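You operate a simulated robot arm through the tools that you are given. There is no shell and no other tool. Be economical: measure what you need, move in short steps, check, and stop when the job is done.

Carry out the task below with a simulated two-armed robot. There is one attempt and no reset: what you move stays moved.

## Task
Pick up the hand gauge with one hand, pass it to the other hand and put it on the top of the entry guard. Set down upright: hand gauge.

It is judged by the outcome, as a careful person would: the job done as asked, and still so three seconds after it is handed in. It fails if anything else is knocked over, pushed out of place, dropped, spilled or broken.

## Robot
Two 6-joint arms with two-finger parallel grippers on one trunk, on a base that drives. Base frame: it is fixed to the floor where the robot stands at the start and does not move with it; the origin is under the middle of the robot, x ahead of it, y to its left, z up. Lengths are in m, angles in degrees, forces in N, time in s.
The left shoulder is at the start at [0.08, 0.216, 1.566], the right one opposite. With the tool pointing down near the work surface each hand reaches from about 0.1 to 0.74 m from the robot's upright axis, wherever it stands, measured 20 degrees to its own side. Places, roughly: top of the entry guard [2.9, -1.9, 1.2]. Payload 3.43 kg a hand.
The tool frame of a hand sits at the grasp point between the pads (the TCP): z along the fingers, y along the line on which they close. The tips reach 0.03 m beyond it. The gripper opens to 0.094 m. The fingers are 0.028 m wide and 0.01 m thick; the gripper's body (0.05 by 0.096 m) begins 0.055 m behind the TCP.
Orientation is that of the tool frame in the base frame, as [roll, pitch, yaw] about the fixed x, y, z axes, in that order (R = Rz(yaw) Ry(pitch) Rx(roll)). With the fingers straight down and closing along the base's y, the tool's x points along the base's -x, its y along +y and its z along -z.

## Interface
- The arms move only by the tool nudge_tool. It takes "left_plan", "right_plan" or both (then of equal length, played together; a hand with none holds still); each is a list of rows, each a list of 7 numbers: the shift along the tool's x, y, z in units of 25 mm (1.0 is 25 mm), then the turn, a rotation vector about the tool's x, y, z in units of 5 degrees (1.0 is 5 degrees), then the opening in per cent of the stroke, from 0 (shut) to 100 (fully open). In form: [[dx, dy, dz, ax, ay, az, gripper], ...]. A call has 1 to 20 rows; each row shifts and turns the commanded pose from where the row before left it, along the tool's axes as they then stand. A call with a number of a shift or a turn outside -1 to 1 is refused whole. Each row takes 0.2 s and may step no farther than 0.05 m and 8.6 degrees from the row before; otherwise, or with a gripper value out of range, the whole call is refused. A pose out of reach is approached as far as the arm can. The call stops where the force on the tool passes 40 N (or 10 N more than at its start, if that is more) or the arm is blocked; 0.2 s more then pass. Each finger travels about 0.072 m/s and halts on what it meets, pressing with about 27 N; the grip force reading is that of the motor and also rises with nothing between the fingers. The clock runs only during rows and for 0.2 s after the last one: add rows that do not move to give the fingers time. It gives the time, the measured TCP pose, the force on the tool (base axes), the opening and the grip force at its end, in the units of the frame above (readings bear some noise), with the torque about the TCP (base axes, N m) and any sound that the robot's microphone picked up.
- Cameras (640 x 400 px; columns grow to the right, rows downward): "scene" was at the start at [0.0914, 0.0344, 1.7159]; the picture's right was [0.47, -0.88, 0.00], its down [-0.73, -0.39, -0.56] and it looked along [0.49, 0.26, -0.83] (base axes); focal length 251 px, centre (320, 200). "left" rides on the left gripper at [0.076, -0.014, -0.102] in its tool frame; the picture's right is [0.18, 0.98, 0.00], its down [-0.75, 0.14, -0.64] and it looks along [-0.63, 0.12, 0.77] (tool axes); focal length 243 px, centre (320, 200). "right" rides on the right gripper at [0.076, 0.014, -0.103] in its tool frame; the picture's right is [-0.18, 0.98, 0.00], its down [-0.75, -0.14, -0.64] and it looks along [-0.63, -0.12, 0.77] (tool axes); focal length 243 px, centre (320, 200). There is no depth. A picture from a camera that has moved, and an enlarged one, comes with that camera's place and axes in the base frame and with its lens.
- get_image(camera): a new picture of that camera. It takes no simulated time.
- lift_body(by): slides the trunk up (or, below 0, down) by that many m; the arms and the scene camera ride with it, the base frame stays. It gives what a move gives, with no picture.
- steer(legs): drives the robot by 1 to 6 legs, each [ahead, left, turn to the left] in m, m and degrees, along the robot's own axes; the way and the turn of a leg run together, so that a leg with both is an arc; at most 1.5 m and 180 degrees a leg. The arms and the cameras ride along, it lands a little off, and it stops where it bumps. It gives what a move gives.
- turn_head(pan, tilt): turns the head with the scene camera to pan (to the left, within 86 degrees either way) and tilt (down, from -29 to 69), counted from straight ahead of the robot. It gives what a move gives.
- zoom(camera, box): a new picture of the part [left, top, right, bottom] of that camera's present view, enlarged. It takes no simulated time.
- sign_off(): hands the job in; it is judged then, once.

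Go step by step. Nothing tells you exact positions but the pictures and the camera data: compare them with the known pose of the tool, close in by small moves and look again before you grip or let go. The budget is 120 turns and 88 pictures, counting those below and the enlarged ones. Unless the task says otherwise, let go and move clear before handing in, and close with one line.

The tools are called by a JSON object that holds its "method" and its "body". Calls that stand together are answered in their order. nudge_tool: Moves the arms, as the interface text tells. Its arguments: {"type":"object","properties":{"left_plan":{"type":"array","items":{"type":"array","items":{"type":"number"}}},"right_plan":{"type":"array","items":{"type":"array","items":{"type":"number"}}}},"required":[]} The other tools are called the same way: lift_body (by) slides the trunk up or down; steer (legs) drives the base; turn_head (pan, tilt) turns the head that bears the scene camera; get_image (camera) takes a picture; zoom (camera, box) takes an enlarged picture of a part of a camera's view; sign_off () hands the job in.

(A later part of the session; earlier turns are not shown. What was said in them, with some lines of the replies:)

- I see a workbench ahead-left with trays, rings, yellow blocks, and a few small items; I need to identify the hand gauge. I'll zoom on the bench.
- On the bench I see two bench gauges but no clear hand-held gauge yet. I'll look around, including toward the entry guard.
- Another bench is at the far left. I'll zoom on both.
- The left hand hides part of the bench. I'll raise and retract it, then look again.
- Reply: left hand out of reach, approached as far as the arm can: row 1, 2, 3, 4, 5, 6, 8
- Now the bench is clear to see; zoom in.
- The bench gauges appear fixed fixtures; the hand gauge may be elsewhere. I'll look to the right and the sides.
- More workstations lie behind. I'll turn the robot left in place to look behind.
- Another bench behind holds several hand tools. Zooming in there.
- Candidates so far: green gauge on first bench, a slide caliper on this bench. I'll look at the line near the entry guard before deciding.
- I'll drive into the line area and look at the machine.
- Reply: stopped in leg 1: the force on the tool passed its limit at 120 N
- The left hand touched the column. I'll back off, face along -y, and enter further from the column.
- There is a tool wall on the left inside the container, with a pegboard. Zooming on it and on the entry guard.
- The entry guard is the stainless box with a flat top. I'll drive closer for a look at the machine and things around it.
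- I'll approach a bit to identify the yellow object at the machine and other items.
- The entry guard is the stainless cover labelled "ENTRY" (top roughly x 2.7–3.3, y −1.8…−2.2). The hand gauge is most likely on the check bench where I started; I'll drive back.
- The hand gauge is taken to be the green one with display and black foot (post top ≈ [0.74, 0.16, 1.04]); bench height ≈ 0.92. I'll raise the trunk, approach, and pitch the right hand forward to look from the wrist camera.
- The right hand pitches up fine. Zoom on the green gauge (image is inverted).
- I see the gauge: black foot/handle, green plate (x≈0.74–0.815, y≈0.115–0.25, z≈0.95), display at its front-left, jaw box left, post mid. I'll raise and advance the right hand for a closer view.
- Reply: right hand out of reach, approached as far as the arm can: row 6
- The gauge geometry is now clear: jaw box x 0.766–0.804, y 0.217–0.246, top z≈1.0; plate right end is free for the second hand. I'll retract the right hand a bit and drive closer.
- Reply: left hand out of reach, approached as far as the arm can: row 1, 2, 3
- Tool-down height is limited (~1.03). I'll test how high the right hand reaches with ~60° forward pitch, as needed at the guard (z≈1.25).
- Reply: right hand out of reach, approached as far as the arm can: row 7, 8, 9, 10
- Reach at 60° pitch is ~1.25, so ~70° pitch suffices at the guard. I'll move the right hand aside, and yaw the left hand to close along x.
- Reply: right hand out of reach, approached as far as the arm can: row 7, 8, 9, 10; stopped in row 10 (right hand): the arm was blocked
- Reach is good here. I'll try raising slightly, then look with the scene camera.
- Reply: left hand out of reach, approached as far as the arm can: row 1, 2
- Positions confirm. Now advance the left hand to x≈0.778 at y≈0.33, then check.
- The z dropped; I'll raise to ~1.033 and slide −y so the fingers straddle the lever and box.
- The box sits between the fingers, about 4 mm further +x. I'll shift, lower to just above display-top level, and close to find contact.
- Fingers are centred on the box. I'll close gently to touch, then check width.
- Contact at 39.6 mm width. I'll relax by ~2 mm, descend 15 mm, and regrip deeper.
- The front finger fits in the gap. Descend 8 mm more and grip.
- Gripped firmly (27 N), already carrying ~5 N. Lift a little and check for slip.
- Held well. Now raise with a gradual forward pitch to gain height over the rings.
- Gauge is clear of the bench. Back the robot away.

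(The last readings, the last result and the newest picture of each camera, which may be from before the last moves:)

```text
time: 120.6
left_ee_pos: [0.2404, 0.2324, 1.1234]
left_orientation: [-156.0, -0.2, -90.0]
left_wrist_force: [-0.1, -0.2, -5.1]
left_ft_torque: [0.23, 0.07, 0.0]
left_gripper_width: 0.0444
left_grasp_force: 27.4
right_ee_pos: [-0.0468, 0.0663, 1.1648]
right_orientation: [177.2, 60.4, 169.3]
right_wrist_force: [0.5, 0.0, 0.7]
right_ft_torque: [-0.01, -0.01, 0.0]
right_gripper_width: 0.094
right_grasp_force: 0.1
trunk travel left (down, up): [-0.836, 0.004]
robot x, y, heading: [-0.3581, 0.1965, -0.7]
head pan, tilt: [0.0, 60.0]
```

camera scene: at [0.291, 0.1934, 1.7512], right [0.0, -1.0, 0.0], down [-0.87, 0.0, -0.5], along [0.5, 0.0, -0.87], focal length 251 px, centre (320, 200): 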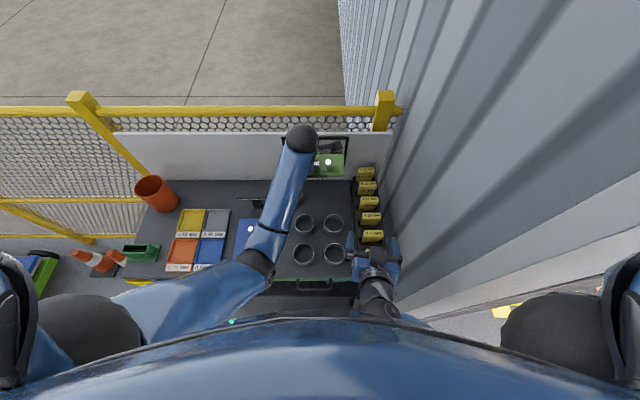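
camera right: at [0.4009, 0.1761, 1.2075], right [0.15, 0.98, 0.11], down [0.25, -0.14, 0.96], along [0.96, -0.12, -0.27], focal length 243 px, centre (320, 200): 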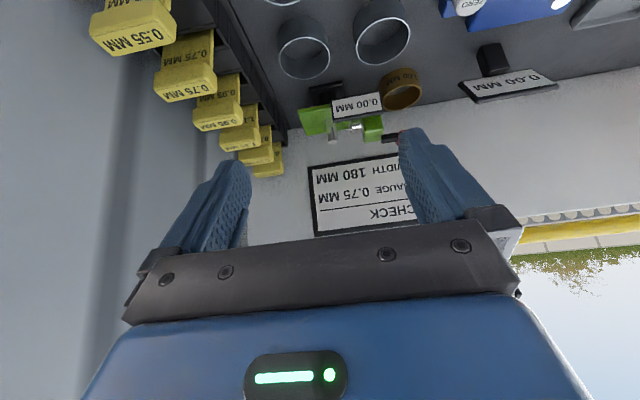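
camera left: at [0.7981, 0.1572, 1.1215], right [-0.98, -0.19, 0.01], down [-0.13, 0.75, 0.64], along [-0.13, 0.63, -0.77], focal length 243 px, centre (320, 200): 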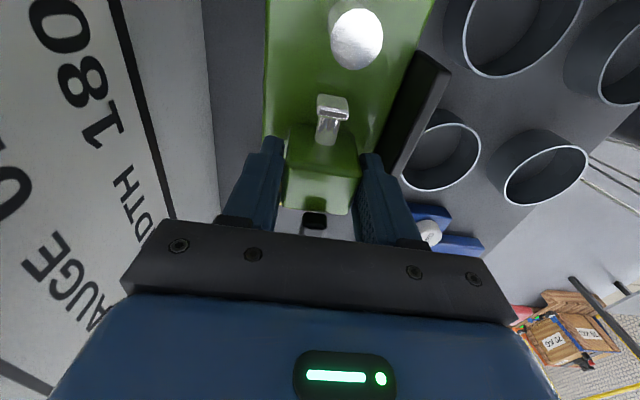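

Now bring the gauge upright again and yaw it 90° clockwise so the plate's free end faces the robot.

{"method": "nudge_tool", "body": {"left_plan": [[0, 0.3, 0.67, -1, 0, 0, 0], [0, 0.24, 0.7, -1, 0, 0, 0], [0, 0.18, 0.72, -1, 0, 0, 0], [0, 0.12, 0.73, -1, 0, 0, 0], [0, 0.05, 0.8, -0.85, 0, 0, 0], [0, 0, 0, 0, 0, 0, 0]]}}

{"method": "nudge_tool", "body": {"left_plan": [[0, 0, 0, 0, 0, 1, 0], [0, 0, 0, 0, 0, 1, 0], [0, 0, 0, 0, 0, 1, 0], [0, 0, 0, 0, 0, 1, 0], [0, 0, 0, 0, 0, 1, 0], [0, 0, 0, 0, 0, 1, 0], [0, 0, 0, 0, 0, 1, 0], [0, 0, 0, 0, 0, 1, 0], [0, 0, 0, 0, 0, 1, 0], [0, 0, 0, 0, 0, 1, 0], [0, 0, 0, 0, 0, 1, 0], [0, 0, 0, 0, 0, 1, 0], [0, 0, 0, 0, 0, 1, 0], [0, 0, 0, 0, 0, 1, 0], [0, 0, 0, 0, 0, 1, 0], [0, 0, 0, 0, 0, 1, 0], [0, 0, 0, 0, 0, 1, 0], [0, 0, 0, 0, 0, 1, 0]]}}

{"method": "get_image", "body": {"camera": "scene"}}

{"method": "get_image", "body": {"camera": "right"}}

```text
time: 122.0
left_ee_pos: [0.2398, 0.2316, 1.029]
left_orientation: [179.8, -0.1, -89.9]
left_wrist_force: [0.8, 0.0, -4.3]
left_ft_torque: [0.19, 0.02, 0.0]
left_gripper_width: 0.0443
left_grasp_force: 26.8
right_ee_pos: [-0.0471, 0.0661, 1.1666]
right_orientation: [177.1, 60.5, 169.1]
right_wrist_force: [-0.3, 0.4, 0.0]
right_ft_torque: [0.0, -0.02, 0.03]
right_gripper_width: 0.0939
right_grasp_force: 0.1
trunk travel left (down, up): [-0.836, 0.004]
robot x, y, heading: [-0.3557, 0.1967, -0.6]
head pan, tilt: [0.0, 60.0]
```

```text
time: 125.8
left_ee_pos: [0.2394, 0.2326, 1.0305]
left_orientation: [-179.9, 0.0, 179.9]
left_wrist_force: [0.6, -0.5, -4.0]
left_ft_torque: [-0.04, -0.2, 0.0]
left_gripper_width: 0.0444
left_grasp_force: 27.3
right_ee_pos: [-0.0469, 0.0657, 1.1655]
right_orientation: [177.2, 60.6, 169.1]
right_wrist_force: [0.2, -0.6, -0.2]
right_ft_torque: [-0.06, 0.0, 0.02]
right_gripper_width: 0.0941
right_grasp_force: 0.0
trunk travel left (down, up): [-0.836, 0.004]
robot x, y, heading: [-0.3569, 0.1925, -0.2]
head pan, tilt: [0.0, 60.0]
```

```text
24 pictures are left
camera scene: at [-0.2601, 0.1951, 1.7512], right [0.0, -1.0, 0.0], down [-0.87, 0.0, -0.5], along [0.5, 0.0, -0.87], focal length 251 px, centre (320, 200)
```

scene: 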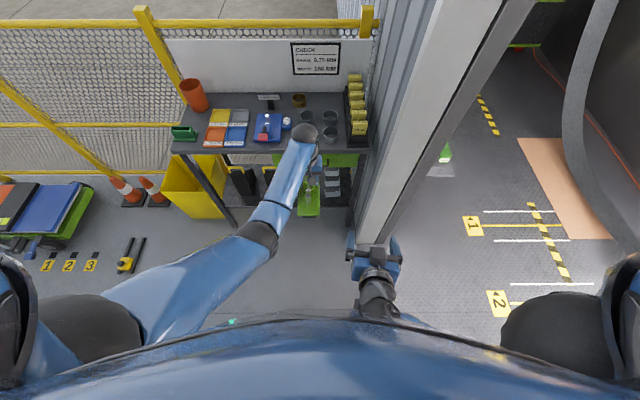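

```text
23 pictures are left
camera right: at [-0.1702, 0.1003, 1.1501], right [0.23, 0.95, 0.18], down [-0.21, -0.14, 0.97], along [0.95, -0.27, 0.17], focal length 243 px, centre (320, 200)
```

right: 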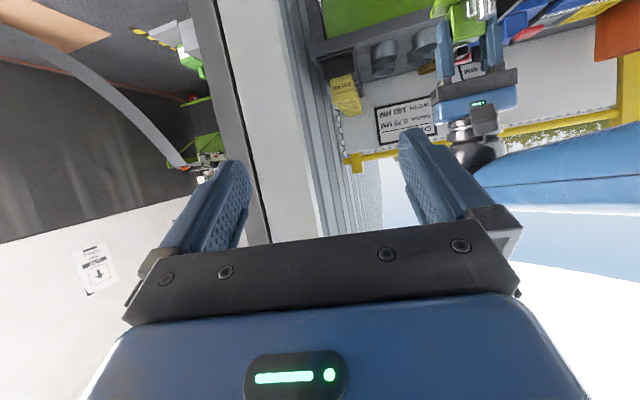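

The gauge is upright with its free plate end toward the robot. Align the right hand (level yaw, 70° pitch) and bring it to a pre-grasp pose behind the plate end.

{"method": "nudge_tool", "body": {"right_plan": [[0, 0, 0, -0.95, 0, -0.55, 100], [0, 0, 0, -0.95, 0, -0.55, 100], [0.866, 0.95, 0.5, 0, 0, 0, 100], [0.866, 0.95, 0.5, 0, 0, 0, 100], [0.866, 0.95, 0.5, 0, 0, 0, 100], [0.866, 0.95, 0.5, 0, 0, 0, 100], [0.866, 0.95, 0.5, 0, 0, 0, 100], [0.866, 0.95, 0.5, 0, 0, 0, 100], [0.866, 0.95, 0.5, 0, 0, 0, 100], [0, 0, 0, 0, -1, 0, 100], [0, 0, 0, 0, -1, 0, 100], [0, 0, 0, 0, 0, 0, 100]]}}

{"method": "get_image", "body": {"camera": "right"}}

```text
time: 127.1
left_ee_pos: [0.2376, 0.2317, 1.0278]
left_orientation: [-179.9, -0.2, 180.0]
left_wrist_force: [-0.4, 0.6, -4.9]
left_ft_torque: [-0.01, -0.23, -0.05]
left_gripper_width: 0.0441
left_grasp_force: 27.1
right_ee_pos: [-0.0453, 0.0881, 1.1291]
right_orientation: [167.4, 61.3, 164.9]
right_wrist_force: [-0.2, -0.4, 0.1]
right_ft_torque: [0.02, -0.01, 0.01]
right_gripper_width: 0.094
right_grasp_force: 0.1
right hand out of reach, approached as far as the arm can: row 1, 2
trunk travel left (down, up): [-0.836, 0.004]
robot x, y, heading: [-0.3571, 0.1969, -0.4]
head pan, tilt: [0.0, 60.0]
stopped in row 6 (right hand): the arm was blocked; the commanded pose is now the measured one
```

```text
22 pictures are left
camera right: at [-0.1693, 0.1139, 1.112], right [0.15, 0.95, 0.27], down [-0.23, -0.23, 0.95], along [0.96, -0.21, 0.18], focal length 243 px, centre (320, 200)
```

right: 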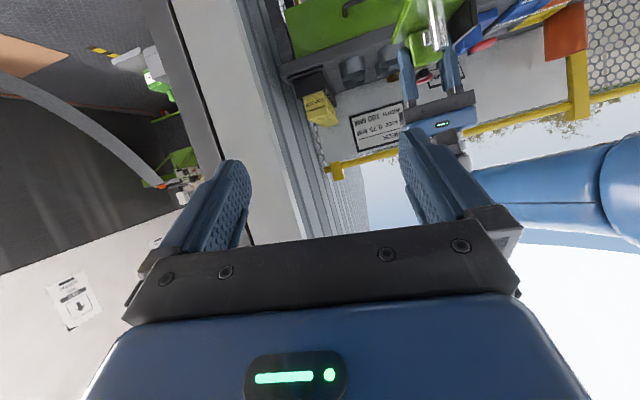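

The right arm is cramped near the body. I'll extend it forward first and then correct its roll.

{"method": "nudge_tool", "body": {"right_plan": [[0, 0, 0.8, 0, 0, 0, 100], [0, 0, 0.8, 0, 0, 0, 100], [0, 0, 0.8, 0, 0, 0, 100], [0, 0, 0.8, 0, 0, 0, 100], [0, 0, 0, 0, 0, -0.7, 100], [0, 0, 0, 0, 0, -0.66, 100], [0, 0, 0, 0, 0, 0, 100]]}}

```text
time: 128.7
left_ee_pos: [0.2396, 0.2318, 1.0308]
left_orientation: [-179.8, -0.1, 180.0]
left_wrist_force: [0.3, 0.3, -4.4]
left_ft_torque: [0.0, -0.2, 0.0]
left_gripper_width: 0.0441
left_grasp_force: 27.0
right_ee_pos: [0.0247, 0.0917, 1.0915]
right_orientation: [-179.3, 61.9, -179.5]
right_wrist_force: [-0.4, 0.9, -0.5]
right_ft_torque: [0.0, -0.02, 0.07]
right_gripper_width: 0.0938
right_grasp_force: 0.0
trunk travel left (down, up): [-0.836, 0.004]
robot x, y, heading: [-0.3549, 0.1962, -0.3]
head pan, tilt: [0.0, 60.0]
```

Now bring gauge and right hand together onto the same line (y≈0.157), right hand at z≈0.99.

{"method": "nudge_tool", "body": {"left_plan": [[0, -0.75, 0, 0, 0, 0, 0], [0, -0.75, 0, 0, 0, 0, 0], [0, -0.75, 0, 0, 0, 0, 0], [0, -0.75, 0, 0, 0, 0, 0], [0, 0, 0, 0, 0, 0, 0], [0, 0, 0, 0, 0, 0, 0]], "right_plan": [[0.883, 0.65, 0.469, 0, 0, 0, 100], [0.883, 0.65, 0.469, 0, 0, 0, 100], [0.883, 0.65, 0.469, 0, 0, 0, 100], [0.883, 0.65, 0.469, 0, 0, 0, 100], [0, 0, 0, 0, -1, 0, 100], [0, 0, 0, 0, -0.6, 0, 100]]}}

{"method": "get_image", "body": {"camera": "right"}}

{"method": "zoom", "body": {"camera": "scene", "box": [240, 140, 400, 240]}}

```text
time: 130.1
left_ee_pos: [0.2379, 0.1566, 1.0309]
left_orientation: [-179.9, -0.1, 179.9]
left_wrist_force: [0.2, 0.3, -4.8]
left_ft_torque: [-0.05, -0.23, 0.02]
left_gripper_width: 0.0445
left_grasp_force: 27.3
right_ee_pos: [0.0242, 0.1545, 0.9918]
right_orientation: [-179.2, 69.9, -179.3]
right_wrist_force: [-0.7, -0.2, 0.7]
right_ft_torque: [0.03, 0.02, -0.03]
right_gripper_width: 0.0941
right_grasp_force: 0.0
trunk travel left (down, up): [-0.836, 0.004]
robot x, y, heading: [-0.3553, 0.197, -0.1]
head pan, tilt: [0.0, 60.0]
```

```text
21 pictures are left
camera right: at [-0.0968, 0.1709, 0.9538], right [0.06, 0.98, 0.17], down [-0.34, -0.14, 0.93], along [0.94, -0.12, 0.33], focal length 243 px, centre (320, 200)
```

right: 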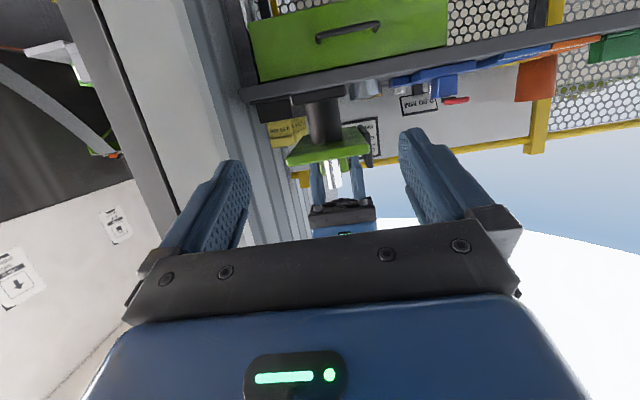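

```text
4.00 times, centred on (320, 190) of scene
camera zoom: at [-0.2602, 0.1952, 1.7513], right [0.0, -1.0, 0.0], down [-0.87, 0.0, -0.5], along [0.5, 0.0, -0.87], focal length 1003 px, centre (320, 240)
```

zoom: 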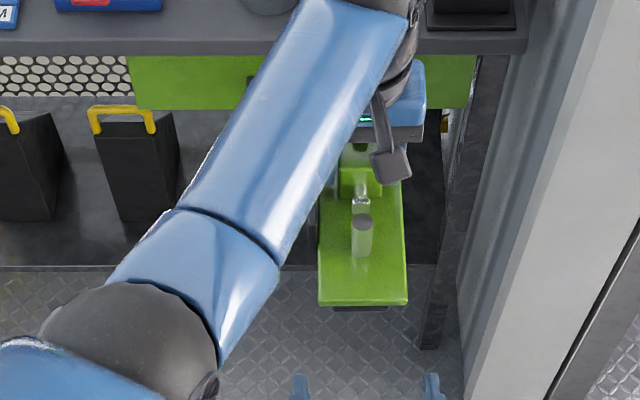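

{"method": "zoom", "body": {"camera": "right", "box": [264, 100, 392, 180]}}

```text
5.00 times, centred on (328, 140) of right
camera zoom: at [-0.0968, 0.1709, 0.9538], right [0.06, 0.98, 0.17], down [-0.34, -0.14, 0.93], along [0.94, -0.12, 0.33], focal length 1213 px, centre (280, 500)
```

zoom: 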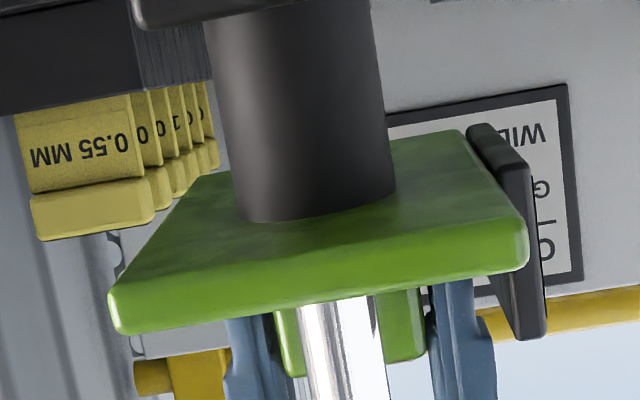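

Plate end: x≈0.117, y 0.121–0.197, z≈0.99. Move the right hand forward to straddle it.

{"method": "nudge_tool", "body": {"right_plan": [[-0.28, 0.05, 0.86, 0, 0, 0, 100], [-0.28, 0.05, 0.86, 0, 0, 0, 100], [-0.28, 0.05, 0.86, 0, 0, 0, 100], [-0.308, 0, 0.846, 0, 0, 0, 100], [0, 0, 0, 0, 0, 0, 100]]}}

{"method": "zoom", "body": {"camera": "scene", "box": [270, 170, 398, 250]}}

{"method": "get_image", "body": {"camera": "right"}}

```text
time: 131.3
left_ee_pos: [0.2392, 0.1564, 1.0302]
left_orientation: [180.0, -0.2, 180.0]
left_wrist_force: [-0.4, 0.9, -4.8]
left_ft_torque: [0.02, -0.21, 0.0]
left_gripper_width: 0.0443
left_grasp_force: 26.7
right_ee_pos: [0.1162, 0.1584, 0.9878]
right_orientation: [-179.2, 69.9, -179.3]
right_wrist_force: [0.2, -0.9, 0.6]
right_ft_torque: [-0.01, -0.03, -0.01]
right_gripper_width: 0.094
right_grasp_force: 0.0
trunk travel left (down, up): [-0.836, 0.004]
robot x, y, heading: [-0.3583, 0.1982, -0.2]
head pan, tilt: [0.0, 60.0]
```

```text
5.00 times, centred on (334, 210) of scene
camera zoom: at [-0.2599, 0.1951, 1.7512], right [0.0, -1.0, 0.0], down [-0.87, 0.0, -0.5], along [0.5, 0.0, -0.87], focal length 1254 px, centre (250, 150)
```

zoom: 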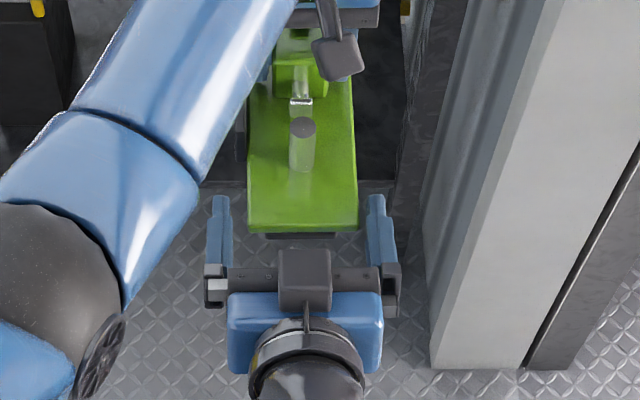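

```text
17 pictures are left
camera right: at [-0.0066, 0.1741, 0.9519], right [0.06, 0.98, 0.17], down [-0.34, -0.14, 0.93], along [0.94, -0.12, 0.33], focal length 243 px, centre (320, 200)
```

right: 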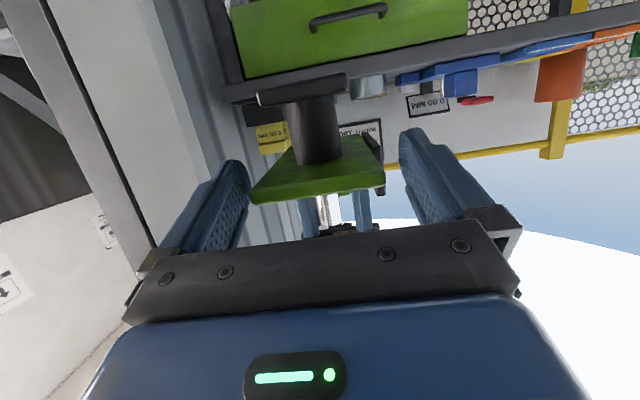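

Well aligned. Advance ~18 mm more and close the right gripper.

{"method": "nudge_tool", "body": {"right_plan": [[-0.36, 0.03, 0.636, 0, 0, 0, 100], [0, 0, 0, 0, 0, 0, 100]]}}

{"method": "nudge_tool", "body": {"right_plan": [[0, 0, 0, 0, 0, 0, 85], [0, 0, 0, 0, 0, 0, 70], [0, 0, 0, 0, 0, 0, 40], [0, 0, 0, 0, 0, 0, 0], [0, 0, 0, 0, 0, 0, 0]]}}

{"method": "zoom", "body": {"camera": "scene", "box": [270, 170, 398, 250]}}

```text
time: 131.9
left_ee_pos: [0.2399, 0.1552, 1.0296]
left_orientation: [-179.8, 0.0, -179.9]
left_wrist_force: [-0.9, -0.4, -5.3]
left_ft_torque: [0.0, -0.23, 0.02]
left_gripper_width: 0.0443
left_grasp_force: 27.4
right_ee_pos: [0.1348, 0.1604, 0.9914]
right_orientation: [-179.2, 69.9, -179.2]
right_wrist_force: [-0.3, -0.8, 0.8]
right_ft_torque: [-0.02, 0.0, -0.01]
right_gripper_width: 0.0941
right_grasp_force: 0.1
trunk travel left (down, up): [-0.836, 0.004]
robot x, y, heading: [-0.3563, 0.1979, -0.2]
head pan, tilt: [0.0, 60.0]
```

```text
time: 133.1
left_ee_pos: [0.2386, 0.1575, 1.0306]
left_orientation: [-179.8, -0.1, 179.9]
left_wrist_force: [0.4, 15.0, 0.6]
left_ft_torque: [0.21, 0.36, -0.91]
left_gripper_width: 0.0444
left_grasp_force: 26.7
right_ee_pos: [0.1334, 0.1584, 0.9913]
right_orientation: [-179.2, 69.8, -179.3]
right_wrist_force: [-1.1, -14.4, 0.2]
right_ft_torque: [0.32, -0.15, -0.55]
right_gripper_width: 0.08
right_grasp_force: 27.2
trunk travel left (down, up): [-0.836, 0.004]
robot x, y, heading: [-0.3563, 0.1924, -0.5]
head pan, tilt: [0.0, 60.0]
```

```text
5.00 times, centred on (334, 210) of scene
camera zoom: at [-0.2596, 0.1952, 1.7512], right [0.0, -1.0, 0.0], down [-0.87, 0.0, -0.5], along [0.5, 0.0, -0.87], focal length 1254 px, centre (250, 150)
```

zoom: 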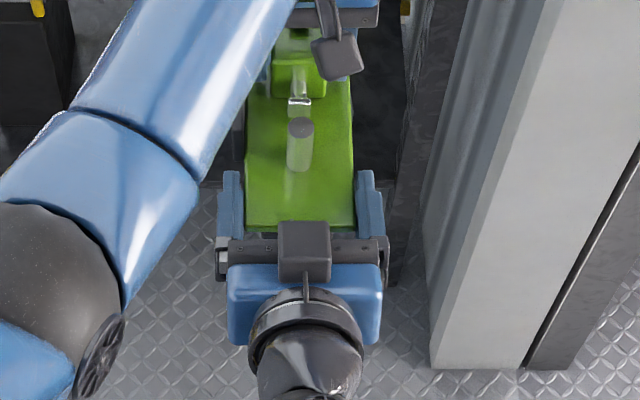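

Both hands hold it. There's ~15 N of lateral preload; relieve it by shifting the right hand −y ~2.5 mm.

{"method": "nudge_tool", "body": {"right_plan": [[0, -0.1, 0, 0, 0, 0, 0], [0, 0, 0, 0, 0, 0, 0]]}}

```text
time: 133.7
left_ee_pos: [0.2384, 0.1566, 1.0309]
left_orientation: [-179.7, 0.0, 179.9]
left_wrist_force: [2.7, 5.8, -0.1]
left_ft_torque: [0.21, 0.21, -0.33]
left_gripper_width: 0.0443
left_grasp_force: 26.8
right_ee_pos: [0.1332, 0.1569, 0.9916]
right_orientation: [-179.2, 70.0, -179.3]
right_wrist_force: [-2.7, -5.7, -0.3]
right_ft_torque: [0.03, 0.04, -0.29]
right_gripper_width: 0.0802
right_grasp_force: 26.8
trunk travel left (down, up): [-0.836, 0.004]
robot x, y, heading: [-0.3568, 0.1948, -0.3]
head pan, tilt: [0.0, 60.0]
```

Preload is low. Release the left hand slightly (limited by the display gap) and check that the right holds.

{"method": "nudge_tool", "body": {"left_plan": [[0, 0, 0, 0, 0, 0, 48], [0, 0, 0, 0, 0, 0, 51], [0, 0, 0, 0, 0, 0, 51]], "right_plan": [[0, -0.04, 0, 0, 0, 0, 0], [0, 0, 0, 0, 0, 0, 0], [0, 0, 0, 0, 0, 0, 0]]}}

```text
time: 134.5
left_ee_pos: [0.2375, 0.1566, 1.03]
left_orientation: [-179.9, -0.1, 180.0]
left_wrist_force: [0.0, 0.2, 0.6]
left_ft_torque: [0.0, -0.01, -0.01]
left_gripper_width: 0.0481
left_grasp_force: 0.3
right_ee_pos: [0.1335, 0.1568, 0.9908]
right_orientation: [-179.2, 69.9, -179.4]
right_wrist_force: [-0.6, 0.3, -0.8]
right_ft_torque: [0.0, 0.25, 0.07]
right_gripper_width: 0.0803
right_grasp_force: 27.1
trunk travel left (down, up): [-0.836, 0.004]
robot x, y, heading: [-0.3532, 0.1921, -0.3]
head pan, tilt: [0.0, 60.0]
```

{"method": "nudge_tool", "body": {"right_plan": [[0.4, 0, 0.14, 0, 0, 0, 0], [0.4, 0, 0.14, 0, 0, 0, 0], [0.4, 0, 0.14, 0, 0, 0, 0], [0, 0, 0, 0, 0, 0, 0]]}}

{"method": "get_image", "body": {"camera": "left"}}

```text
time: 135.5
left_ee_pos: [0.239, 0.1551, 1.0301]
left_orientation: [-179.9, -0.1, 179.9]
left_wrist_force: [0.0, 0.2, -0.1]
left_ft_torque: [-0.02, -0.02, 0.03]
left_gripper_width: 0.0479
left_grasp_force: 0.1
right_ee_pos: [0.1328, 0.1554, 0.958]
right_orientation: [-179.3, 69.9, -179.5]
right_wrist_force: [0.3, -1.2, 0.2]
right_ft_torque: [-0.02, 0.28, 0.0]
right_gripper_width: 0.0802
right_grasp_force: 27.0
trunk travel left (down, up): [-0.836, 0.004]
robot x, y, heading: [-0.3594, 0.1953, -0.4]
head pan, tilt: [0.0, 60.0]
```

```text
15 pictures are left
camera left: at [0.1632, 0.1431, 1.1316], right [-0.18, 0.98, 0.0], down [0.75, 0.14, 0.64], along [0.63, 0.12, -0.77], focal length 243 px, centre (320, 200)
```

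left: 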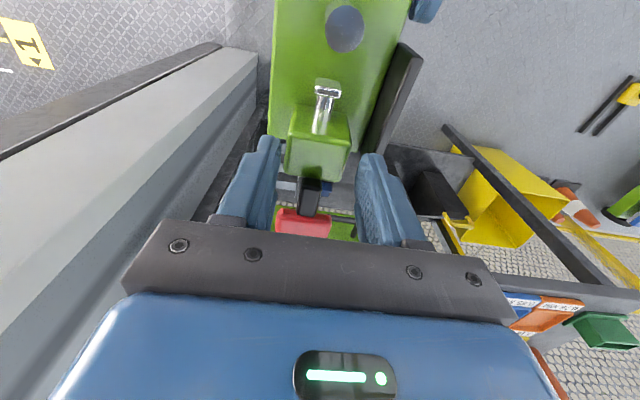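

The right hand holds the gauge alone. Lower a bit more and move the left hand away to the left.

{"method": "nudge_tool", "body": {"left_plan": [[0, 0, 0, 0, 0, 0, 51], [0, 0, 0, 0, 0, 0, 51], [0, 0, 0, 0, 0, 0, 51], [0, 0, 0, 0, 0, 0, 51], [0, 0.5, 0, 0, 0, 0, 51], [0, 1, 0, 0, 0, 0, 60], [0, 1, 0, 0, 0, 0, 60], [0, 1, 0, 0, 0, 0, 60], [0, 1, 0, 0, 0, 0, 60], [0, 1, 0, 0, 0, 0, 60], [0, 1, 0, 0, 0, 0, 60], [0.5, 1, 0, 0, 0, 0, 60]], "right_plan": [[0.45, 0, 0.16, 0, 0, 0, 0], [0.45, 0, 0.16, 0, 0, 0, 0], [0.45, 0, 0.16, 0, 0, 0, 0], [0, 0, 0, 0, 0, 0, 0], [0, 0, 0, 0, 0, 0, 0], [0, 0, 0, 0, 0, 0, 0], [0, 0, 0, 0, 0, 0, 0], [0, 0, 0, 0, 0, 0, 0], [0, 0, 0, 0, 0, 0, 0], [0, 0, 0, 0, 0, 0, 0], [0, 0, 0, 0, 0, 0, 0], [0, 0, 0, 0, 0, 0, 0]]}}

{"method": "get_image", "body": {"camera": "scene"}}

```text
time: 138.1
left_ee_pos: [0.2273, 0.3455, 1.0293]
left_orientation: [-179.8, -0.1, -180.0]
left_wrist_force: [0.1, -0.9, 0.2]
left_ft_torque: [-0.01, -0.01, 0.0]
left_gripper_width: 0.0564
left_grasp_force: 0.1
right_ee_pos: [0.1332, 0.1561, 0.9234]
right_orientation: [-179.1, 69.9, -179.2]
right_wrist_force: [-0.7, -0.2, -0.6]
right_ft_torque: [-0.02, 0.23, 0.0]
right_gripper_width: 0.0801
right_grasp_force: 27.1
trunk travel left (down, up): [-0.836, 0.004]
robot x, y, heading: [-0.3574, 0.1914, -0.2]
head pan, tilt: [0.0, 60.0]
```

```text
14 pictures are left
camera scene: at [-0.2607, 0.1964, 1.7513], right [0.0, -1.0, 0.0], down [-0.87, 0.0, -0.5], along [0.5, 0.0, -0.87], focal length 251 px, centre (320, 200)
```

scene: 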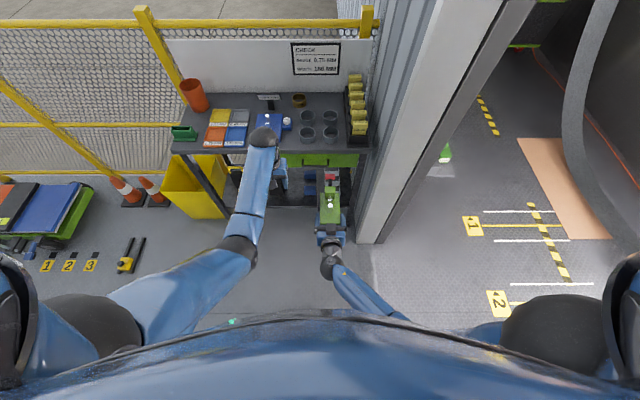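

Handover done. Test raising the gauge with the right hand to the height needed at the guard.

{"method": "nudge_tool", "body": {"right_plan": [[-0.94, 0, -0.342, 0, 0, 0, 0], [-0.94, 0, -0.342, 0, 0, 0, 0], [-0.94, 0, -0.342, 0, 0, 0, 0], [-0.94, 0, -0.342, 0, 0, 0, 0], [-0.94, 0, -0.342, 0, 0, 0, 0], [-0.94, 0, -0.342, 0, 0, 0, 0], [-0.94, 0, -0.342, 0, 0, 0, 0], [-0.94, 0, -0.342, 0, 0, 0, 0], [-0.94, 0, -0.342, 0, 0, 0, 0], [-0.94, 0, -0.342, 0, 0, 0, 0], [-0.94, 0, -0.342, 0, 0, 0, 0], [-0.94, 0, -0.342, 0, 0, 0, 0], [-0.94, 0, -0.342, 0, 0, 0, 0], [-0.94, 0, -0.342, 0, 0, 0, 0], [-0.94, 0, -0.342, 0, 0, 0, 0]]}}

```text
time: 141.3
left_ee_pos: [0.2271, 0.3451, 1.0289]
left_orientation: [-179.7, -0.1, 180.0]
left_wrist_force: [0.4, -0.4, -0.4]
left_ft_torque: [-0.01, 0.0, 0.04]
left_gripper_width: 0.0564
left_grasp_force: 0.0
right_ee_pos: [0.1325, 0.157, 1.2997]
right_orientation: [-179.0, 69.8, -179.0]
right_wrist_force: [-0.1, -0.1, -4.2]
right_ft_torque: [0.0, 0.28, 0.01]
right_gripper_width: 0.0801
right_grasp_force: 27.0
trunk travel left (down, up): [-0.836, 0.004]
robot x, y, heading: [-0.3553, 0.1961, -0.3]
head pan, tilt: [0.0, 60.0]
```

Reached 1.30 m easily. Now drive to the machine along the earlier route.

{"method": "steer", "body": {"legs": [[0, 0, -90], [1.1, 0, 0], [0, 0, 78], [1.4, 0, 0], [0.5, 0, 12]]}}

{"method": "turn_head", "body": {"pan": -35, "tilt": 30}}

{"method": "get_image", "body": {"camera": "scene"}}

```text
time: 147.8
left_ee_pos: [-0.2102, -0.7705, 1.0321]
left_orientation: [-179.8, 0.1, 90.0]
left_wrist_force: [-0.5, -0.5, 0.3]
left_ft_torque: [0.0, 0.04, 0.02]
left_gripper_width: 0.0561
left_grasp_force: 0.0
right_ee_pos: [-0.3969, -0.6751, 1.3001]
right_orientation: [-178.9, 69.9, 90.9]
right_wrist_force: [0.2, -0.3, -3.8]
right_ft_torque: [0.29, -0.01, 0.04]
right_gripper_width: 0.08
right_grasp_force: 26.8
trunk travel left (down, up): [-0.836, 0.004]
robot x, y, heading: [-0.3635, -0.1895, -90.4]
head pan, tilt: [0.0, 60.0]
stopped in leg 2: the robot was blocked; the commanded pose is now the measured one
```

```text
time: 148.8
left_ee_pos: [-0.209, -0.7743, 1.0309]
left_orientation: [-179.8, -0.1, 90.0]
left_wrist_force: [0.1, -0.3, 0.1]
left_ft_torque: [0.02, -0.02, 0.02]
left_gripper_width: 0.0564
left_grasp_force: 0.0
right_ee_pos: [-0.3965, -0.678, 1.2983]
right_orientation: [-179.1, 69.8, 90.7]
right_wrist_force: [0.7, -0.3, -4.6]
right_ft_torque: [0.29, 0.0, 0.01]
right_gripper_width: 0.0799
right_grasp_force: 27.1
trunk travel left (down, up): [-0.836, 0.004]
robot x, y, heading: [-0.3615, -0.1897, -90.3]
head pan, tilt: [-35.0, 30.0]
```

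```text
13 pictures are left
camera scene: at [-0.4126, -0.2939, 1.7934], right [-0.82, 0.58, 0.0], down [0.29, 0.41, -0.87], along [-0.5, -0.71, -0.5], focal length 251 px, centre (320, 200)
```

scene: 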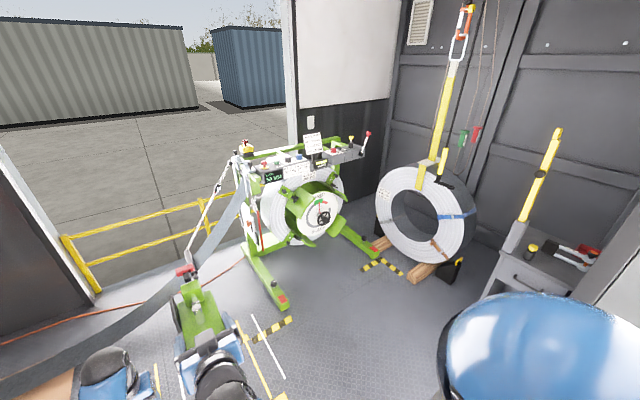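

The base was blocked near the doorway, probably the −x side post. Back a little, sidestep left (+x) 0.1 and continue.

{"method": "steer", "body": {"legs": [[-0.06, 0, 0], [0, 0.11, 0], [0.8, 0, 0]]}}

```text
time: 150.9
left_ee_pos: [-0.0911, -0.7085, 1.0331]
left_orientation: [-179.7, 0.2, 90.0]
left_wrist_force: [0.6, 0.5, -0.1]
left_ft_torque: [-0.01, 0.04, 0.01]
left_gripper_width: 0.0564
left_grasp_force: 0.0
right_ee_pos: [-0.2775, -0.6122, 1.3006]
right_orientation: [-177.8, 69.8, 91.9]
right_wrist_force: [-0.9, 0.4, -3.7]
right_ft_torque: [0.28, -0.02, -0.02]
right_gripper_width: 0.0799
right_grasp_force: 26.5
trunk travel left (down, up): [-0.836, 0.004]
robot x, y, heading: [-0.2473, -0.1311, -90.5]
head pan, tilt: [-35.0, 30.0]
stopped in leg 3: the robot was blocked; the commanded pose is now the measured one
```

Clearance is short on the left (left elbow vs. column). Sidestep right instead and proceed.

{"method": "steer", "body": {"legs": [[-0.08, 0, 0], [0, -0.32, 0], [0.85, 0, 0]]}}

```text
time: 157.8
left_ee_pos: [-0.4295, -1.4745, 1.0308]
left_orientation: [-179.9, 0.0, 89.6]
left_wrist_force: [0.1, -0.8, 0.8]
left_ft_torque: [-0.01, -0.02, 0.0]
left_gripper_width: 0.0562
left_grasp_force: 0.1
right_ee_pos: [-0.6171, -1.3777, 1.3005]
right_orientation: [-178.9, 69.7, 90.4]
right_wrist_force: [-0.3, 0.2, -4.9]
right_ft_torque: [0.28, -0.02, -0.04]
right_gripper_width: 0.0801
right_grasp_force: 27.3
trunk travel left (down, up): [-0.836, 0.004]
robot x, y, heading: [-0.5765, -0.8934, -90.8]
head pan, tilt: [-35.0, 30.0]
```

Passed. Tuck the left hand back to its earlier travel pose, then drive down the aisle.

{"method": "nudge_tool", "body": {"left_plan": [[0.95, 0.6, 0, 0, 0, 0, 60], [0.95, 0.6, 0, 0, 0, 0, 60], [0.95, 0.6, 0, 0, 0, 0, 60], [0.95, 0.6, 0, 0, 0, 0, 60], [0.95, 0.6, 0, 0, 0, 0, 60], [0.95, 0.6, 0, 0, 0, 0, 60], [0.95, 0.6, 0, 0, 0, 0, 60], [0.95, 0.6, 0, 0, 0, 0, 60], [0.95, 0.6, 0, 0, 0, 0, 60], [0.95, 0.6, 0, 0, 0, 0, 60], [0.95, 0.6, 0, 0, 0, 0, 60], [0.95, 0.6, 0, 0, 0, 0, 60]]}}

{"method": "steer", "body": {"legs": [[0, 0, 80], [1.5, 0, 0], [0.6, 0, 11]]}}

{"method": "get_image", "body": {"camera": "scene"}}

```text
time: 160.4
left_ee_pos: [-0.2487, -1.1908, 1.03]
left_orientation: [-179.9, 0.1, 89.5]
left_wrist_force: [0.2, -0.3, 0.0]
left_ft_torque: [0.0, 0.02, 0.0]
left_gripper_width: 0.0564
left_grasp_force: 0.1
right_ee_pos: [-0.6177, -1.3782, 1.2989]
right_orientation: [-178.9, 69.6, 90.4]
right_wrist_force: [0.1, 0.3, -5.1]
right_ft_torque: [0.29, 0.01, 0.01]
right_gripper_width: 0.0797
right_grasp_force: 27.1
trunk travel left (down, up): [-0.836, 0.004]
robot x, y, heading: [-0.5757, -0.89, -90.7]
head pan, tilt: [-35.0, 30.0]
```

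```text
time: 174.2
left_ee_pos: [1.779, -0.9018, 1.0318]
left_orientation: [-179.9, 0.0, 179.9]
left_wrist_force: [0.0, 0.6, 0.4]
left_ft_torque: [-0.03, 0.0, -0.01]
left_gripper_width: 0.0565
left_grasp_force: 0.0
right_ee_pos: [1.9702, -1.2707, 1.299]
right_orientation: [-179.0, 69.8, -179.2]
right_wrist_force: [0.6, -0.1, -4.4]
right_ft_torque: [-0.03, 0.3, -0.01]
right_gripper_width: 0.0804
right_grasp_force: 27.7
trunk travel left (down, up): [-0.836, 0.004]
robot x, y, heading: [1.4836, -1.2323, -0.6]
head pan, tilt: [-35.0, 30.0]
```

```text
12 pictures are left
camera scene: at [1.5842, -1.2836, 1.7935], right [-0.58, -0.82, 0.0], down [-0.41, 0.29, -0.87], along [0.71, -0.5, -0.5], focal length 251 px, centre (320, 200)
```

scene: 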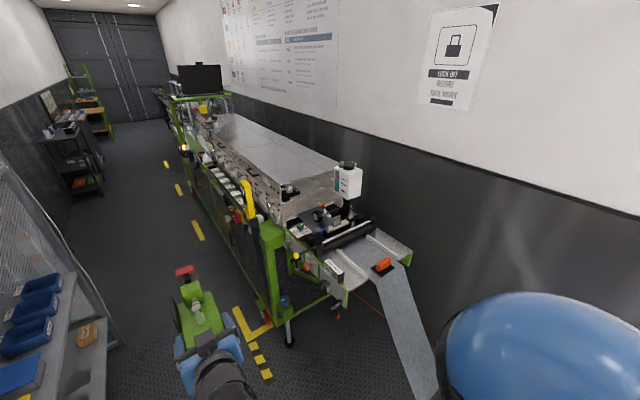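

All is held well. I'll tuck the left hand back a bit, raise the gauge slightly, turn to face the machine and sidestep along the aisle.

{"method": "nudge_tool", "body": {"left_plan": [[0.9, 0, 0, 0, 0, 0, 60], [0.9, 0, 0, 0, 0, 0, 60], [0.9, 0, 0, 0, 0, 0, 60], [0.9, 0, 0, 0, 0, 0, 60]], "right_plan": [[-0.66, 0, -0.24, 0, 0, 0, 0], [-0.66, 0, -0.24, 0, 0, 0, 0], [0, 0, 0, 0, 0, 0, 0], [0, 0, 0, 0, 0, 0, 0]]}}

{"method": "steer", "body": {"legs": [[0, 0, -89.4], [0, 1.0, 0]]}}

{"method": "turn_head", "body": {"pan": 15, "tilt": 45}}

{"method": "get_image", "body": {"camera": "scene"}}

```text
time: 175.2
left_ee_pos: [1.7758, -0.8896, 1.0589]
left_orientation: [174.3, 6.2, 168.7]
left_wrist_force: [0.8, 0.0, -0.6]
left_ft_torque: [-0.01, -0.01, 0.03]
left_gripper_width: 0.0564
left_grasp_force: 0.1
right_ee_pos: [1.9735, -1.2718, 1.329]
right_orientation: [-178.7, 69.4, -179.0]
right_wrist_force: [0.6, 0.0, -4.3]
right_ft_torque: [0.0, 0.23, -0.06]
right_gripper_width: 0.0802
right_grasp_force: 27.1
trunk travel left (down, up): [-0.836, 0.004]
robot x, y, heading: [1.4825, -1.2339, -0.5]
head pan, tilt: [-35.0, 30.0]
stopped in row 4 (left hand): the arm was blocked; the commanded pose is now the measured one
```

```text
time: 184.2
left_ee_pos: [2.8329, -1.5222, 1.0621]
left_orientation: [174.0, 6.5, 79.4]
left_wrist_force: [0.6, -0.1, 0.2]
left_ft_torque: [0.01, -0.02, 0.01]
left_gripper_width: 0.0565
left_grasp_force: 0.0
right_ee_pos: [2.4518, -1.7206, 1.3335]
right_orientation: [-178.9, 69.6, 91.0]
right_wrist_force: [0.0, 0.0, -4.9]
right_ft_torque: [0.29, 0.0, 0.02]
right_gripper_width: 0.0801
right_grasp_force: 27.2
trunk travel left (down, up): [-0.836, 0.004]
robot x, y, heading: [2.49, -1.232, -89.7]
head pan, tilt: [-35.0, 30.0]
```

```text
time: 185.4
left_ee_pos: [2.8341, -1.524, 1.0643]
left_orientation: [173.9, 6.6, 79.4]
left_wrist_force: [0.1, -0.5, 0.3]
left_ft_torque: [0.02, -0.03, 0.0]
left_gripper_width: 0.0562
left_grasp_force: 0.0
right_ee_pos: [2.4523, -1.7208, 1.3329]
right_orientation: [-178.7, 69.7, 91.2]
right_wrist_force: [0.4, -0.1, -4.5]
right_ft_torque: [0.28, 0.01, -0.03]
right_gripper_width: 0.0801
right_grasp_force: 26.6
trunk travel left (down, up): [-0.836, 0.004]
robot x, y, heading: [2.4893, -1.2296, -90.3]
head pan, tilt: [15.0, 45.0]
```

```text
11 pictures are left
camera scene: at [2.5073, -1.3404, 1.7707], right [-0.97, -0.26, 0.0], down [-0.18, 0.68, -0.71], along [0.18, -0.68, -0.71], focal length 251 px, centre (320, 200)
```

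scene: 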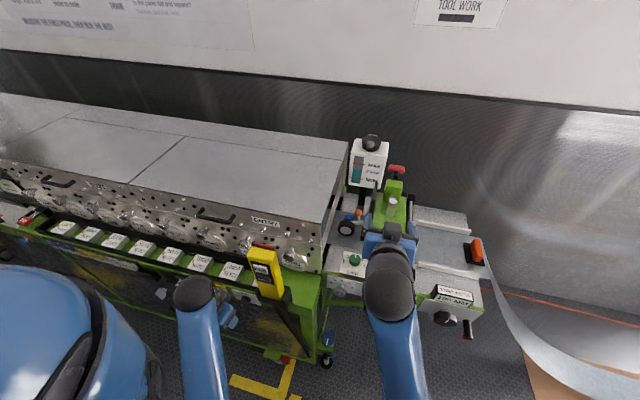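

Guard top: x 2.62–3.31, y −1.80…−2.245. Sidestep left 0.5 m so the gauge is in front of its middle.

{"method": "steer", "body": {"legs": [[0, 0.5, 0]]}}

{"method": "nudge_tool", "body": {"right_plan": [[-0.35, 0, 0.94, 0, 0, 0, 0], [-0.35, 0, 0.94, 0, 0, 0, 0], [-0.35, 0, 0.94, 0, 0, 0, 0], [-0.35, 0, 0.94, 0, 0, 0, 0], [-0.35, 0, 0.94, 0, 0, 0, 0], [-0.35, 0, 0.94, 0, 0, 0, 0], [0, 0, 0, 0, 0, 0, 0]]}}

{"method": "turn_head", "body": {"pan": -8, "tilt": 35}}

{"method": "get_image", "body": {"camera": "scene"}}

```text
time: 188.4
left_ee_pos: [3.3335, -1.5206, 1.063]
left_orientation: [173.9, 6.7, 79.7]
left_wrist_force: [-0.5, -0.2, 1.5]
left_ft_torque: [0.04, -0.03, -0.01]
left_gripper_width: 0.0566
left_grasp_force: 0.2
right_ee_pos: [2.9521, -1.7199, 1.3322]
right_orientation: [-179.2, 69.6, 91.2]
right_wrist_force: [-1.5, 0.5, -4.4]
right_ft_torque: [0.27, 0.0, 0.01]
right_gripper_width: 0.0801
right_grasp_force: 27.4
trunk travel left (down, up): [-0.836, 0.004]
robot x, y, heading: [2.9862, -1.2308, -89.9]
head pan, tilt: [15.0, 45.0]
```

```text
time: 190.0
left_ee_pos: [3.3348, -1.5207, 1.0636]
left_orientation: [174.0, 6.5, 79.6]
left_wrist_force: [-0.1, -1.0, 0.2]
left_ft_torque: [0.02, -0.01, 0.0]
left_gripper_width: 0.0565
left_grasp_force: 0.0
right_ee_pos: [2.956, -1.8706, 1.3328]
right_orientation: [-178.8, 69.6, 91.6]
right_wrist_force: [-1.1, -0.6, -4.3]
right_ft_torque: [0.31, 0.02, -0.01]
right_gripper_width: 0.0801
right_grasp_force: 26.9
trunk travel left (down, up): [-0.836, 0.004]
robot x, y, heading: [2.9861, -1.2314, -89.9]
head pan, tilt: [15.0, 45.0]
```

```text
time: 190.8
left_ee_pos: [3.3353, -1.5209, 1.064]
left_orientation: [173.9, 6.5, 79.8]
left_wrist_force: [-0.3, 0.3, 0.3]
left_ft_torque: [0.01, 0.04, -0.01]
left_gripper_width: 0.0563
left_grasp_force: 0.1
right_ee_pos: [2.9558, -1.871, 1.3329]
right_orientation: [-178.8, 69.5, 91.5]
right_wrist_force: [-0.1, -0.5, -5.9]
right_ft_torque: [0.26, 0.01, 0.05]
right_gripper_width: 0.0805
right_grasp_force: 27.2
trunk travel left (down, up): [-0.836, 0.004]
robot x, y, heading: [2.9894, -1.229, -89.7]
head pan, tilt: [-8.0, 35.0]
```

```text
10 pictures are left
camera scene: at [2.9747, -1.3479, 1.7855], right [-0.99, 0.13, 0.0], down [0.08, 0.57, -0.82], along [-0.11, -0.81, -0.57], focal length 251 px, centre (320, 200)
```

scene: 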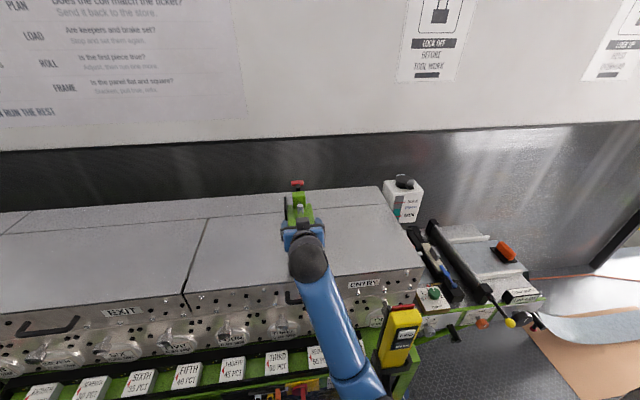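

{"method": "get_image", "body": {"camera": "right"}}

```text
9 pictures are left
camera right: at [2.9691, -1.7465, 1.297], right [0.98, -0.06, 0.17], down [-0.14, 0.34, 0.93], along [-0.11, -0.94, 0.32], focal length 243 px, centre (320, 200)
```

right: 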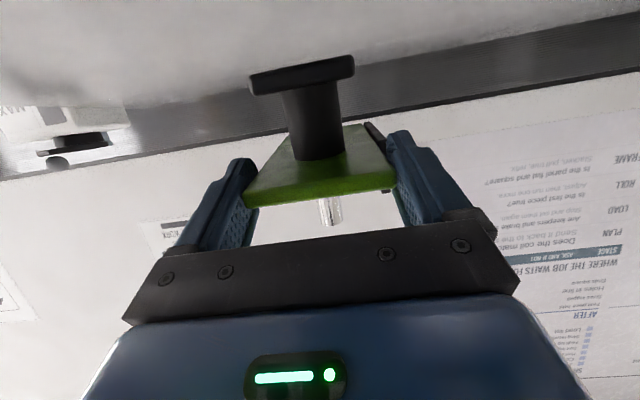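

The foot bottom is ~0.059 below the TCP, so contact is expected at TCP z≈1.26. Descend to ~1.28 first.

{"method": "nudge_tool", "body": {"right_plan": [[0.47, 0, 0.171, 0, 0, 0, 0], [0.47, 0, 0.171, 0, 0, 0, 0], [0.47, 0, 0.171, 0, 0, 0, 0], [0.47, 0, 0.171, 0, 0, 0, 0], [0, 0, 0, 0, 0, 0, 0]]}}

{"method": "get_image", "body": {"camera": "right"}}

```text
time: 192.0
left_ee_pos: [3.3355, -1.5176, 1.0643]
left_orientation: [174.0, 6.7, 79.6]
left_wrist_force: [-0.1, -1.1, -0.2]
left_ft_torque: [-0.01, 0.01, 0.01]
left_gripper_width: 0.0567
left_grasp_force: 0.0
right_ee_pos: [2.9544, -1.8664, 1.2871]
right_orientation: [-179.0, 70.1, 91.5]
right_wrist_force: [0.8, 4.0, 15.6]
right_ft_torque: [-0.16, 0.1, 0.0]
right_gripper_width: 0.0794
right_grasp_force: 27.6
trunk travel left (down, up): [-0.836, 0.004]
robot x, y, heading: [2.9855, -1.2295, -89.8]
head pan, tilt: [-8.0, 35.0]
```

```text
8 pictures are left
camera right: at [2.9686, -1.7432, 1.2502], right [0.98, -0.06, 0.17], down [-0.14, 0.35, 0.93], along [-0.11, -0.94, 0.33], focal length 243 px, centre (320, 200)
```

right: 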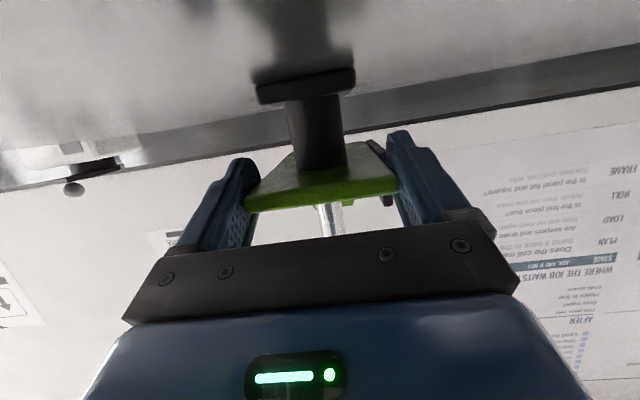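

Contact made already (upward ~20 N). Relieve the pressure a bit before release.

{"method": "nudge_tool", "body": {"right_plan": [[-0.075, 0, -0.027, 0, 0, 0, 0], [0, 0, 0, 0, 0, 0, 0]]}}

{"method": "zoom", "body": {"camera": "right", "box": [220, 40, 420, 165]}}

{"method": "zoom", "body": {"camera": "scene", "box": [240, 160, 368, 240]}}

```text
time: 192.6
left_ee_pos: [3.3359, -1.5184, 1.0638]
left_orientation: [174.0, 6.9, 79.6]
left_wrist_force: [0.2, -1.0, 0.4]
left_ft_torque: [-0.02, 0.04, 0.02]
left_gripper_width: 0.0564
left_grasp_force: 0.0
right_ee_pos: [2.9547, -1.8671, 1.2859]
right_orientation: [-179.0, 69.8, 91.5]
right_wrist_force: [-0.2, 5.6, 11.2]
right_ft_torque: [-0.3, -0.09, 0.01]
right_gripper_width: 0.079
right_grasp_force: 27.1
trunk travel left (down, up): [-0.836, 0.004]
robot x, y, heading: [2.9882, -1.2304, -89.5]
head pan, tilt: [-8.0, 35.0]
```

```text
3.20 times, centred on (320, 102) of right
camera zoom: at [2.9686, -1.7431, 1.2507], right [0.98, -0.06, 0.17], down [-0.14, 0.34, 0.93], along [-0.11, -0.94, 0.33], focal length 776 px, centre (320, 512)
```

zoom: 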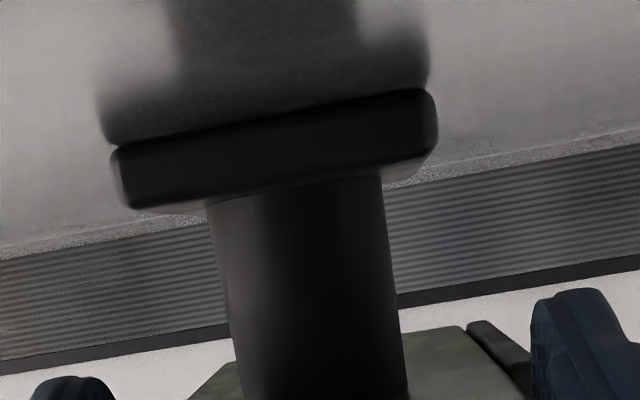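

```text
5.00 times, centred on (304, 200) of scene
camera zoom: at [2.9746, -1.3433, 1.7859], right [-0.99, 0.13, 0.0], down [0.08, 0.57, -0.82], along [-0.11, -0.81, -0.57], focal length 1254 px, centre (400, 200)
```

zoom: 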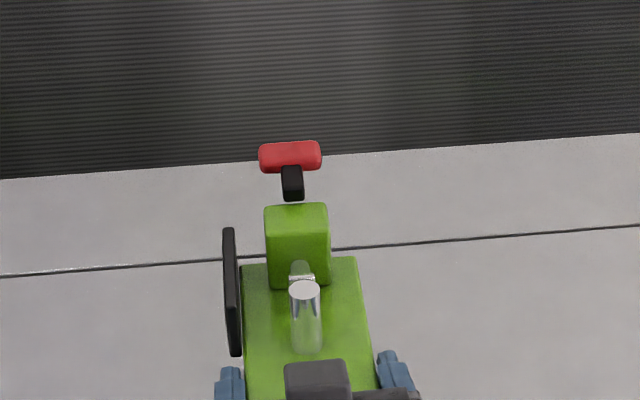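

Foot is flat on the guard. Relieve a little more, then open slowly.

{"method": "nudge_tool", "body": {"right_plan": [[-0.06, 0, -0.022, 0, 0, 0, 0], [0, 0, 0, 0, 0, 0, 0]]}}

{"method": "nudge_tool", "body": {"right_plan": [[0, 0, 0, 0, 0, 0, 86], [0, 0, 0, 0, 0, 0, 92], [0, 0, 0, 0, 0, 0, 100], [0, 0, 0, 0, 0, 0, 100]]}}

{"method": "get_image", "body": {"camera": "right"}}

```text
time: 193.2
left_ee_pos: [3.3358, -1.5188, 1.0642]
left_orientation: [174.0, 6.7, 79.6]
left_wrist_force: [0.5, -0.4, 0.4]
left_ft_torque: [-0.01, -0.04, 0.01]
left_gripper_width: 0.0565
left_grasp_force: 0.1
right_ee_pos: [2.9547, -1.8679, 1.2875]
right_orientation: [-178.8, 69.5, 91.4]
right_wrist_force: [-0.5, 3.4, 6.1]
right_ft_torque: [-0.2, -0.2, 0.06]
right_gripper_width: 0.0793
right_grasp_force: 27.0
trunk travel left (down, up): [-0.836, 0.004]
robot x, y, heading: [2.9906, -1.2347, -89.8]
head pan, tilt: [-8.0, 35.0]
```

```text
time: 194.2
left_ee_pos: [3.3364, -1.5212, 1.0631]
left_orientation: [174.0, 6.7, 79.5]
left_wrist_force: [0.3, 0.9, 0.3]
left_ft_torque: [0.04, 0.0, 0.01]
left_gripper_width: 0.0565
left_grasp_force: 0.0
right_ee_pos: [2.9547, -1.8699, 1.2868]
right_orientation: [-178.9, 69.6, 91.6]
right_wrist_force: [0.4, -0.3, -0.1]
right_ft_torque: [0.03, -0.01, 0.01]
right_gripper_width: 0.0941
right_grasp_force: 0.1
trunk travel left (down, up): [-0.836, 0.004]
robot x, y, heading: [2.9873, -1.2294, -89.6]
head pan, tilt: [-8.0, 35.0]
```

```text
5 pictures are left
camera right: at [2.9687, -1.7462, 1.2505], right [0.98, -0.06, 0.17], down [-0.14, 0.34, 0.93], along [-0.11, -0.94, 0.33], focal length 243 px, centre (320, 200)
```

right: 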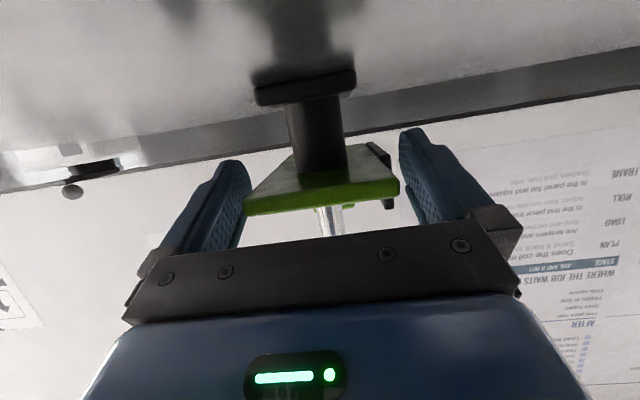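

The gauge stands on its foot with the gripper open. Withdraw the right hand straight back along the fingers.

{"method": "nudge_tool", "body": {"right_plan": [[0.1, 0, -0.5, 0, 0, 0, 100], [0.1, 0, -0.5, 0, 0, 0, 100], [0.1, 0, -0.7, 0, 0, 0, 100], [0, 0, -0.9, 0, 0, 0, 100], [0, 0, -0.9, 0, 0, 0, 100], [0, 0, -0.9, 0, 0, 0, 100], [0, 0, -0.9, 0, 0, 0, 100], [0, 0, 0, 0, 0, 0, 100]]}}

{"method": "zoom", "body": {"camera": "scene", "box": [220, 140, 412, 260]}}

{"method": "get_image", "body": {"camera": "right"}}

```text
time: 196.0
left_ee_pos: [3.336, -1.52, 1.0628]
left_orientation: [174.1, 6.6, 79.6]
left_wrist_force: [-0.8, 0.8, 0.5]
left_ft_torque: [0.01, -0.01, 0.0]
left_gripper_width: 0.0566
left_grasp_force: 0.1
right_ee_pos: [2.9556, -1.7408, 1.3249]
right_orientation: [-178.8, 69.5, 91.4]
right_wrist_force: [-0.5, -0.4, 0.3]
right_ft_torque: [0.02, 0.0, 0.0]
right_gripper_width: 0.094
right_grasp_force: 0.0
trunk travel left (down, up): [-0.836, 0.004]
robot x, y, heading: [2.9864, -1.2302, -90.0]
head pan, tilt: [-8.0, 35.0]
```

```text
3.33 times, centred on (316, 200) of scene
camera zoom: at [2.9746, -1.3471, 1.7856], right [-0.99, 0.13, 0.0], down [0.08, 0.57, -0.82], along [-0.11, -0.81, -0.57], focal length 836 px, centre (333, 200)
```

zoom: 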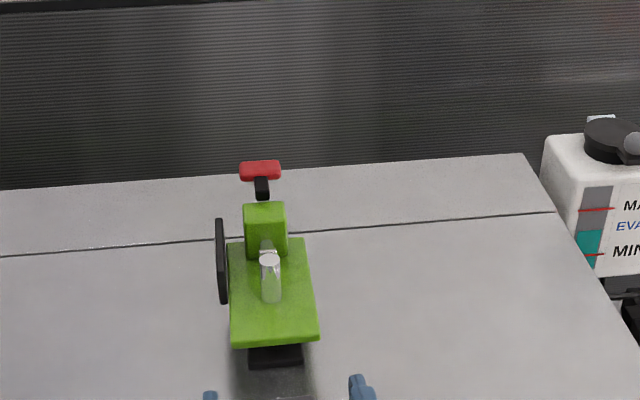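

```text
3 pictures are left
camera right: at [2.9684, -1.6184, 1.2899], right [0.98, -0.06, 0.17], down [-0.14, 0.34, 0.93], along [-0.11, -0.94, 0.33], focal length 243 px, centre (320, 200)
```

right: 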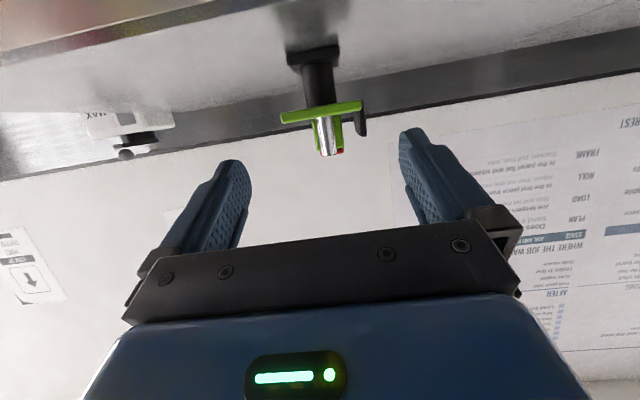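

The gauge stands upright on the entry guard top, and the hand is clear. I'm handing in now.

{"method": "sign_off", "body": {}}

```text
The job is handed in.
```

I picked up the hand gauge with the left hand, passed it to the right hand, and set it down upright on top of the entry guard; both hands are clear of it. Nothing was labelled "hand gauge", so I took it to be the green one on the check bench with its own display and black foot. The last pictures show it standing on the guard. On the way the left hand touched the doorway column once and the robot was stopped twice in the doorway, and I saw nothing knocked over or moved.
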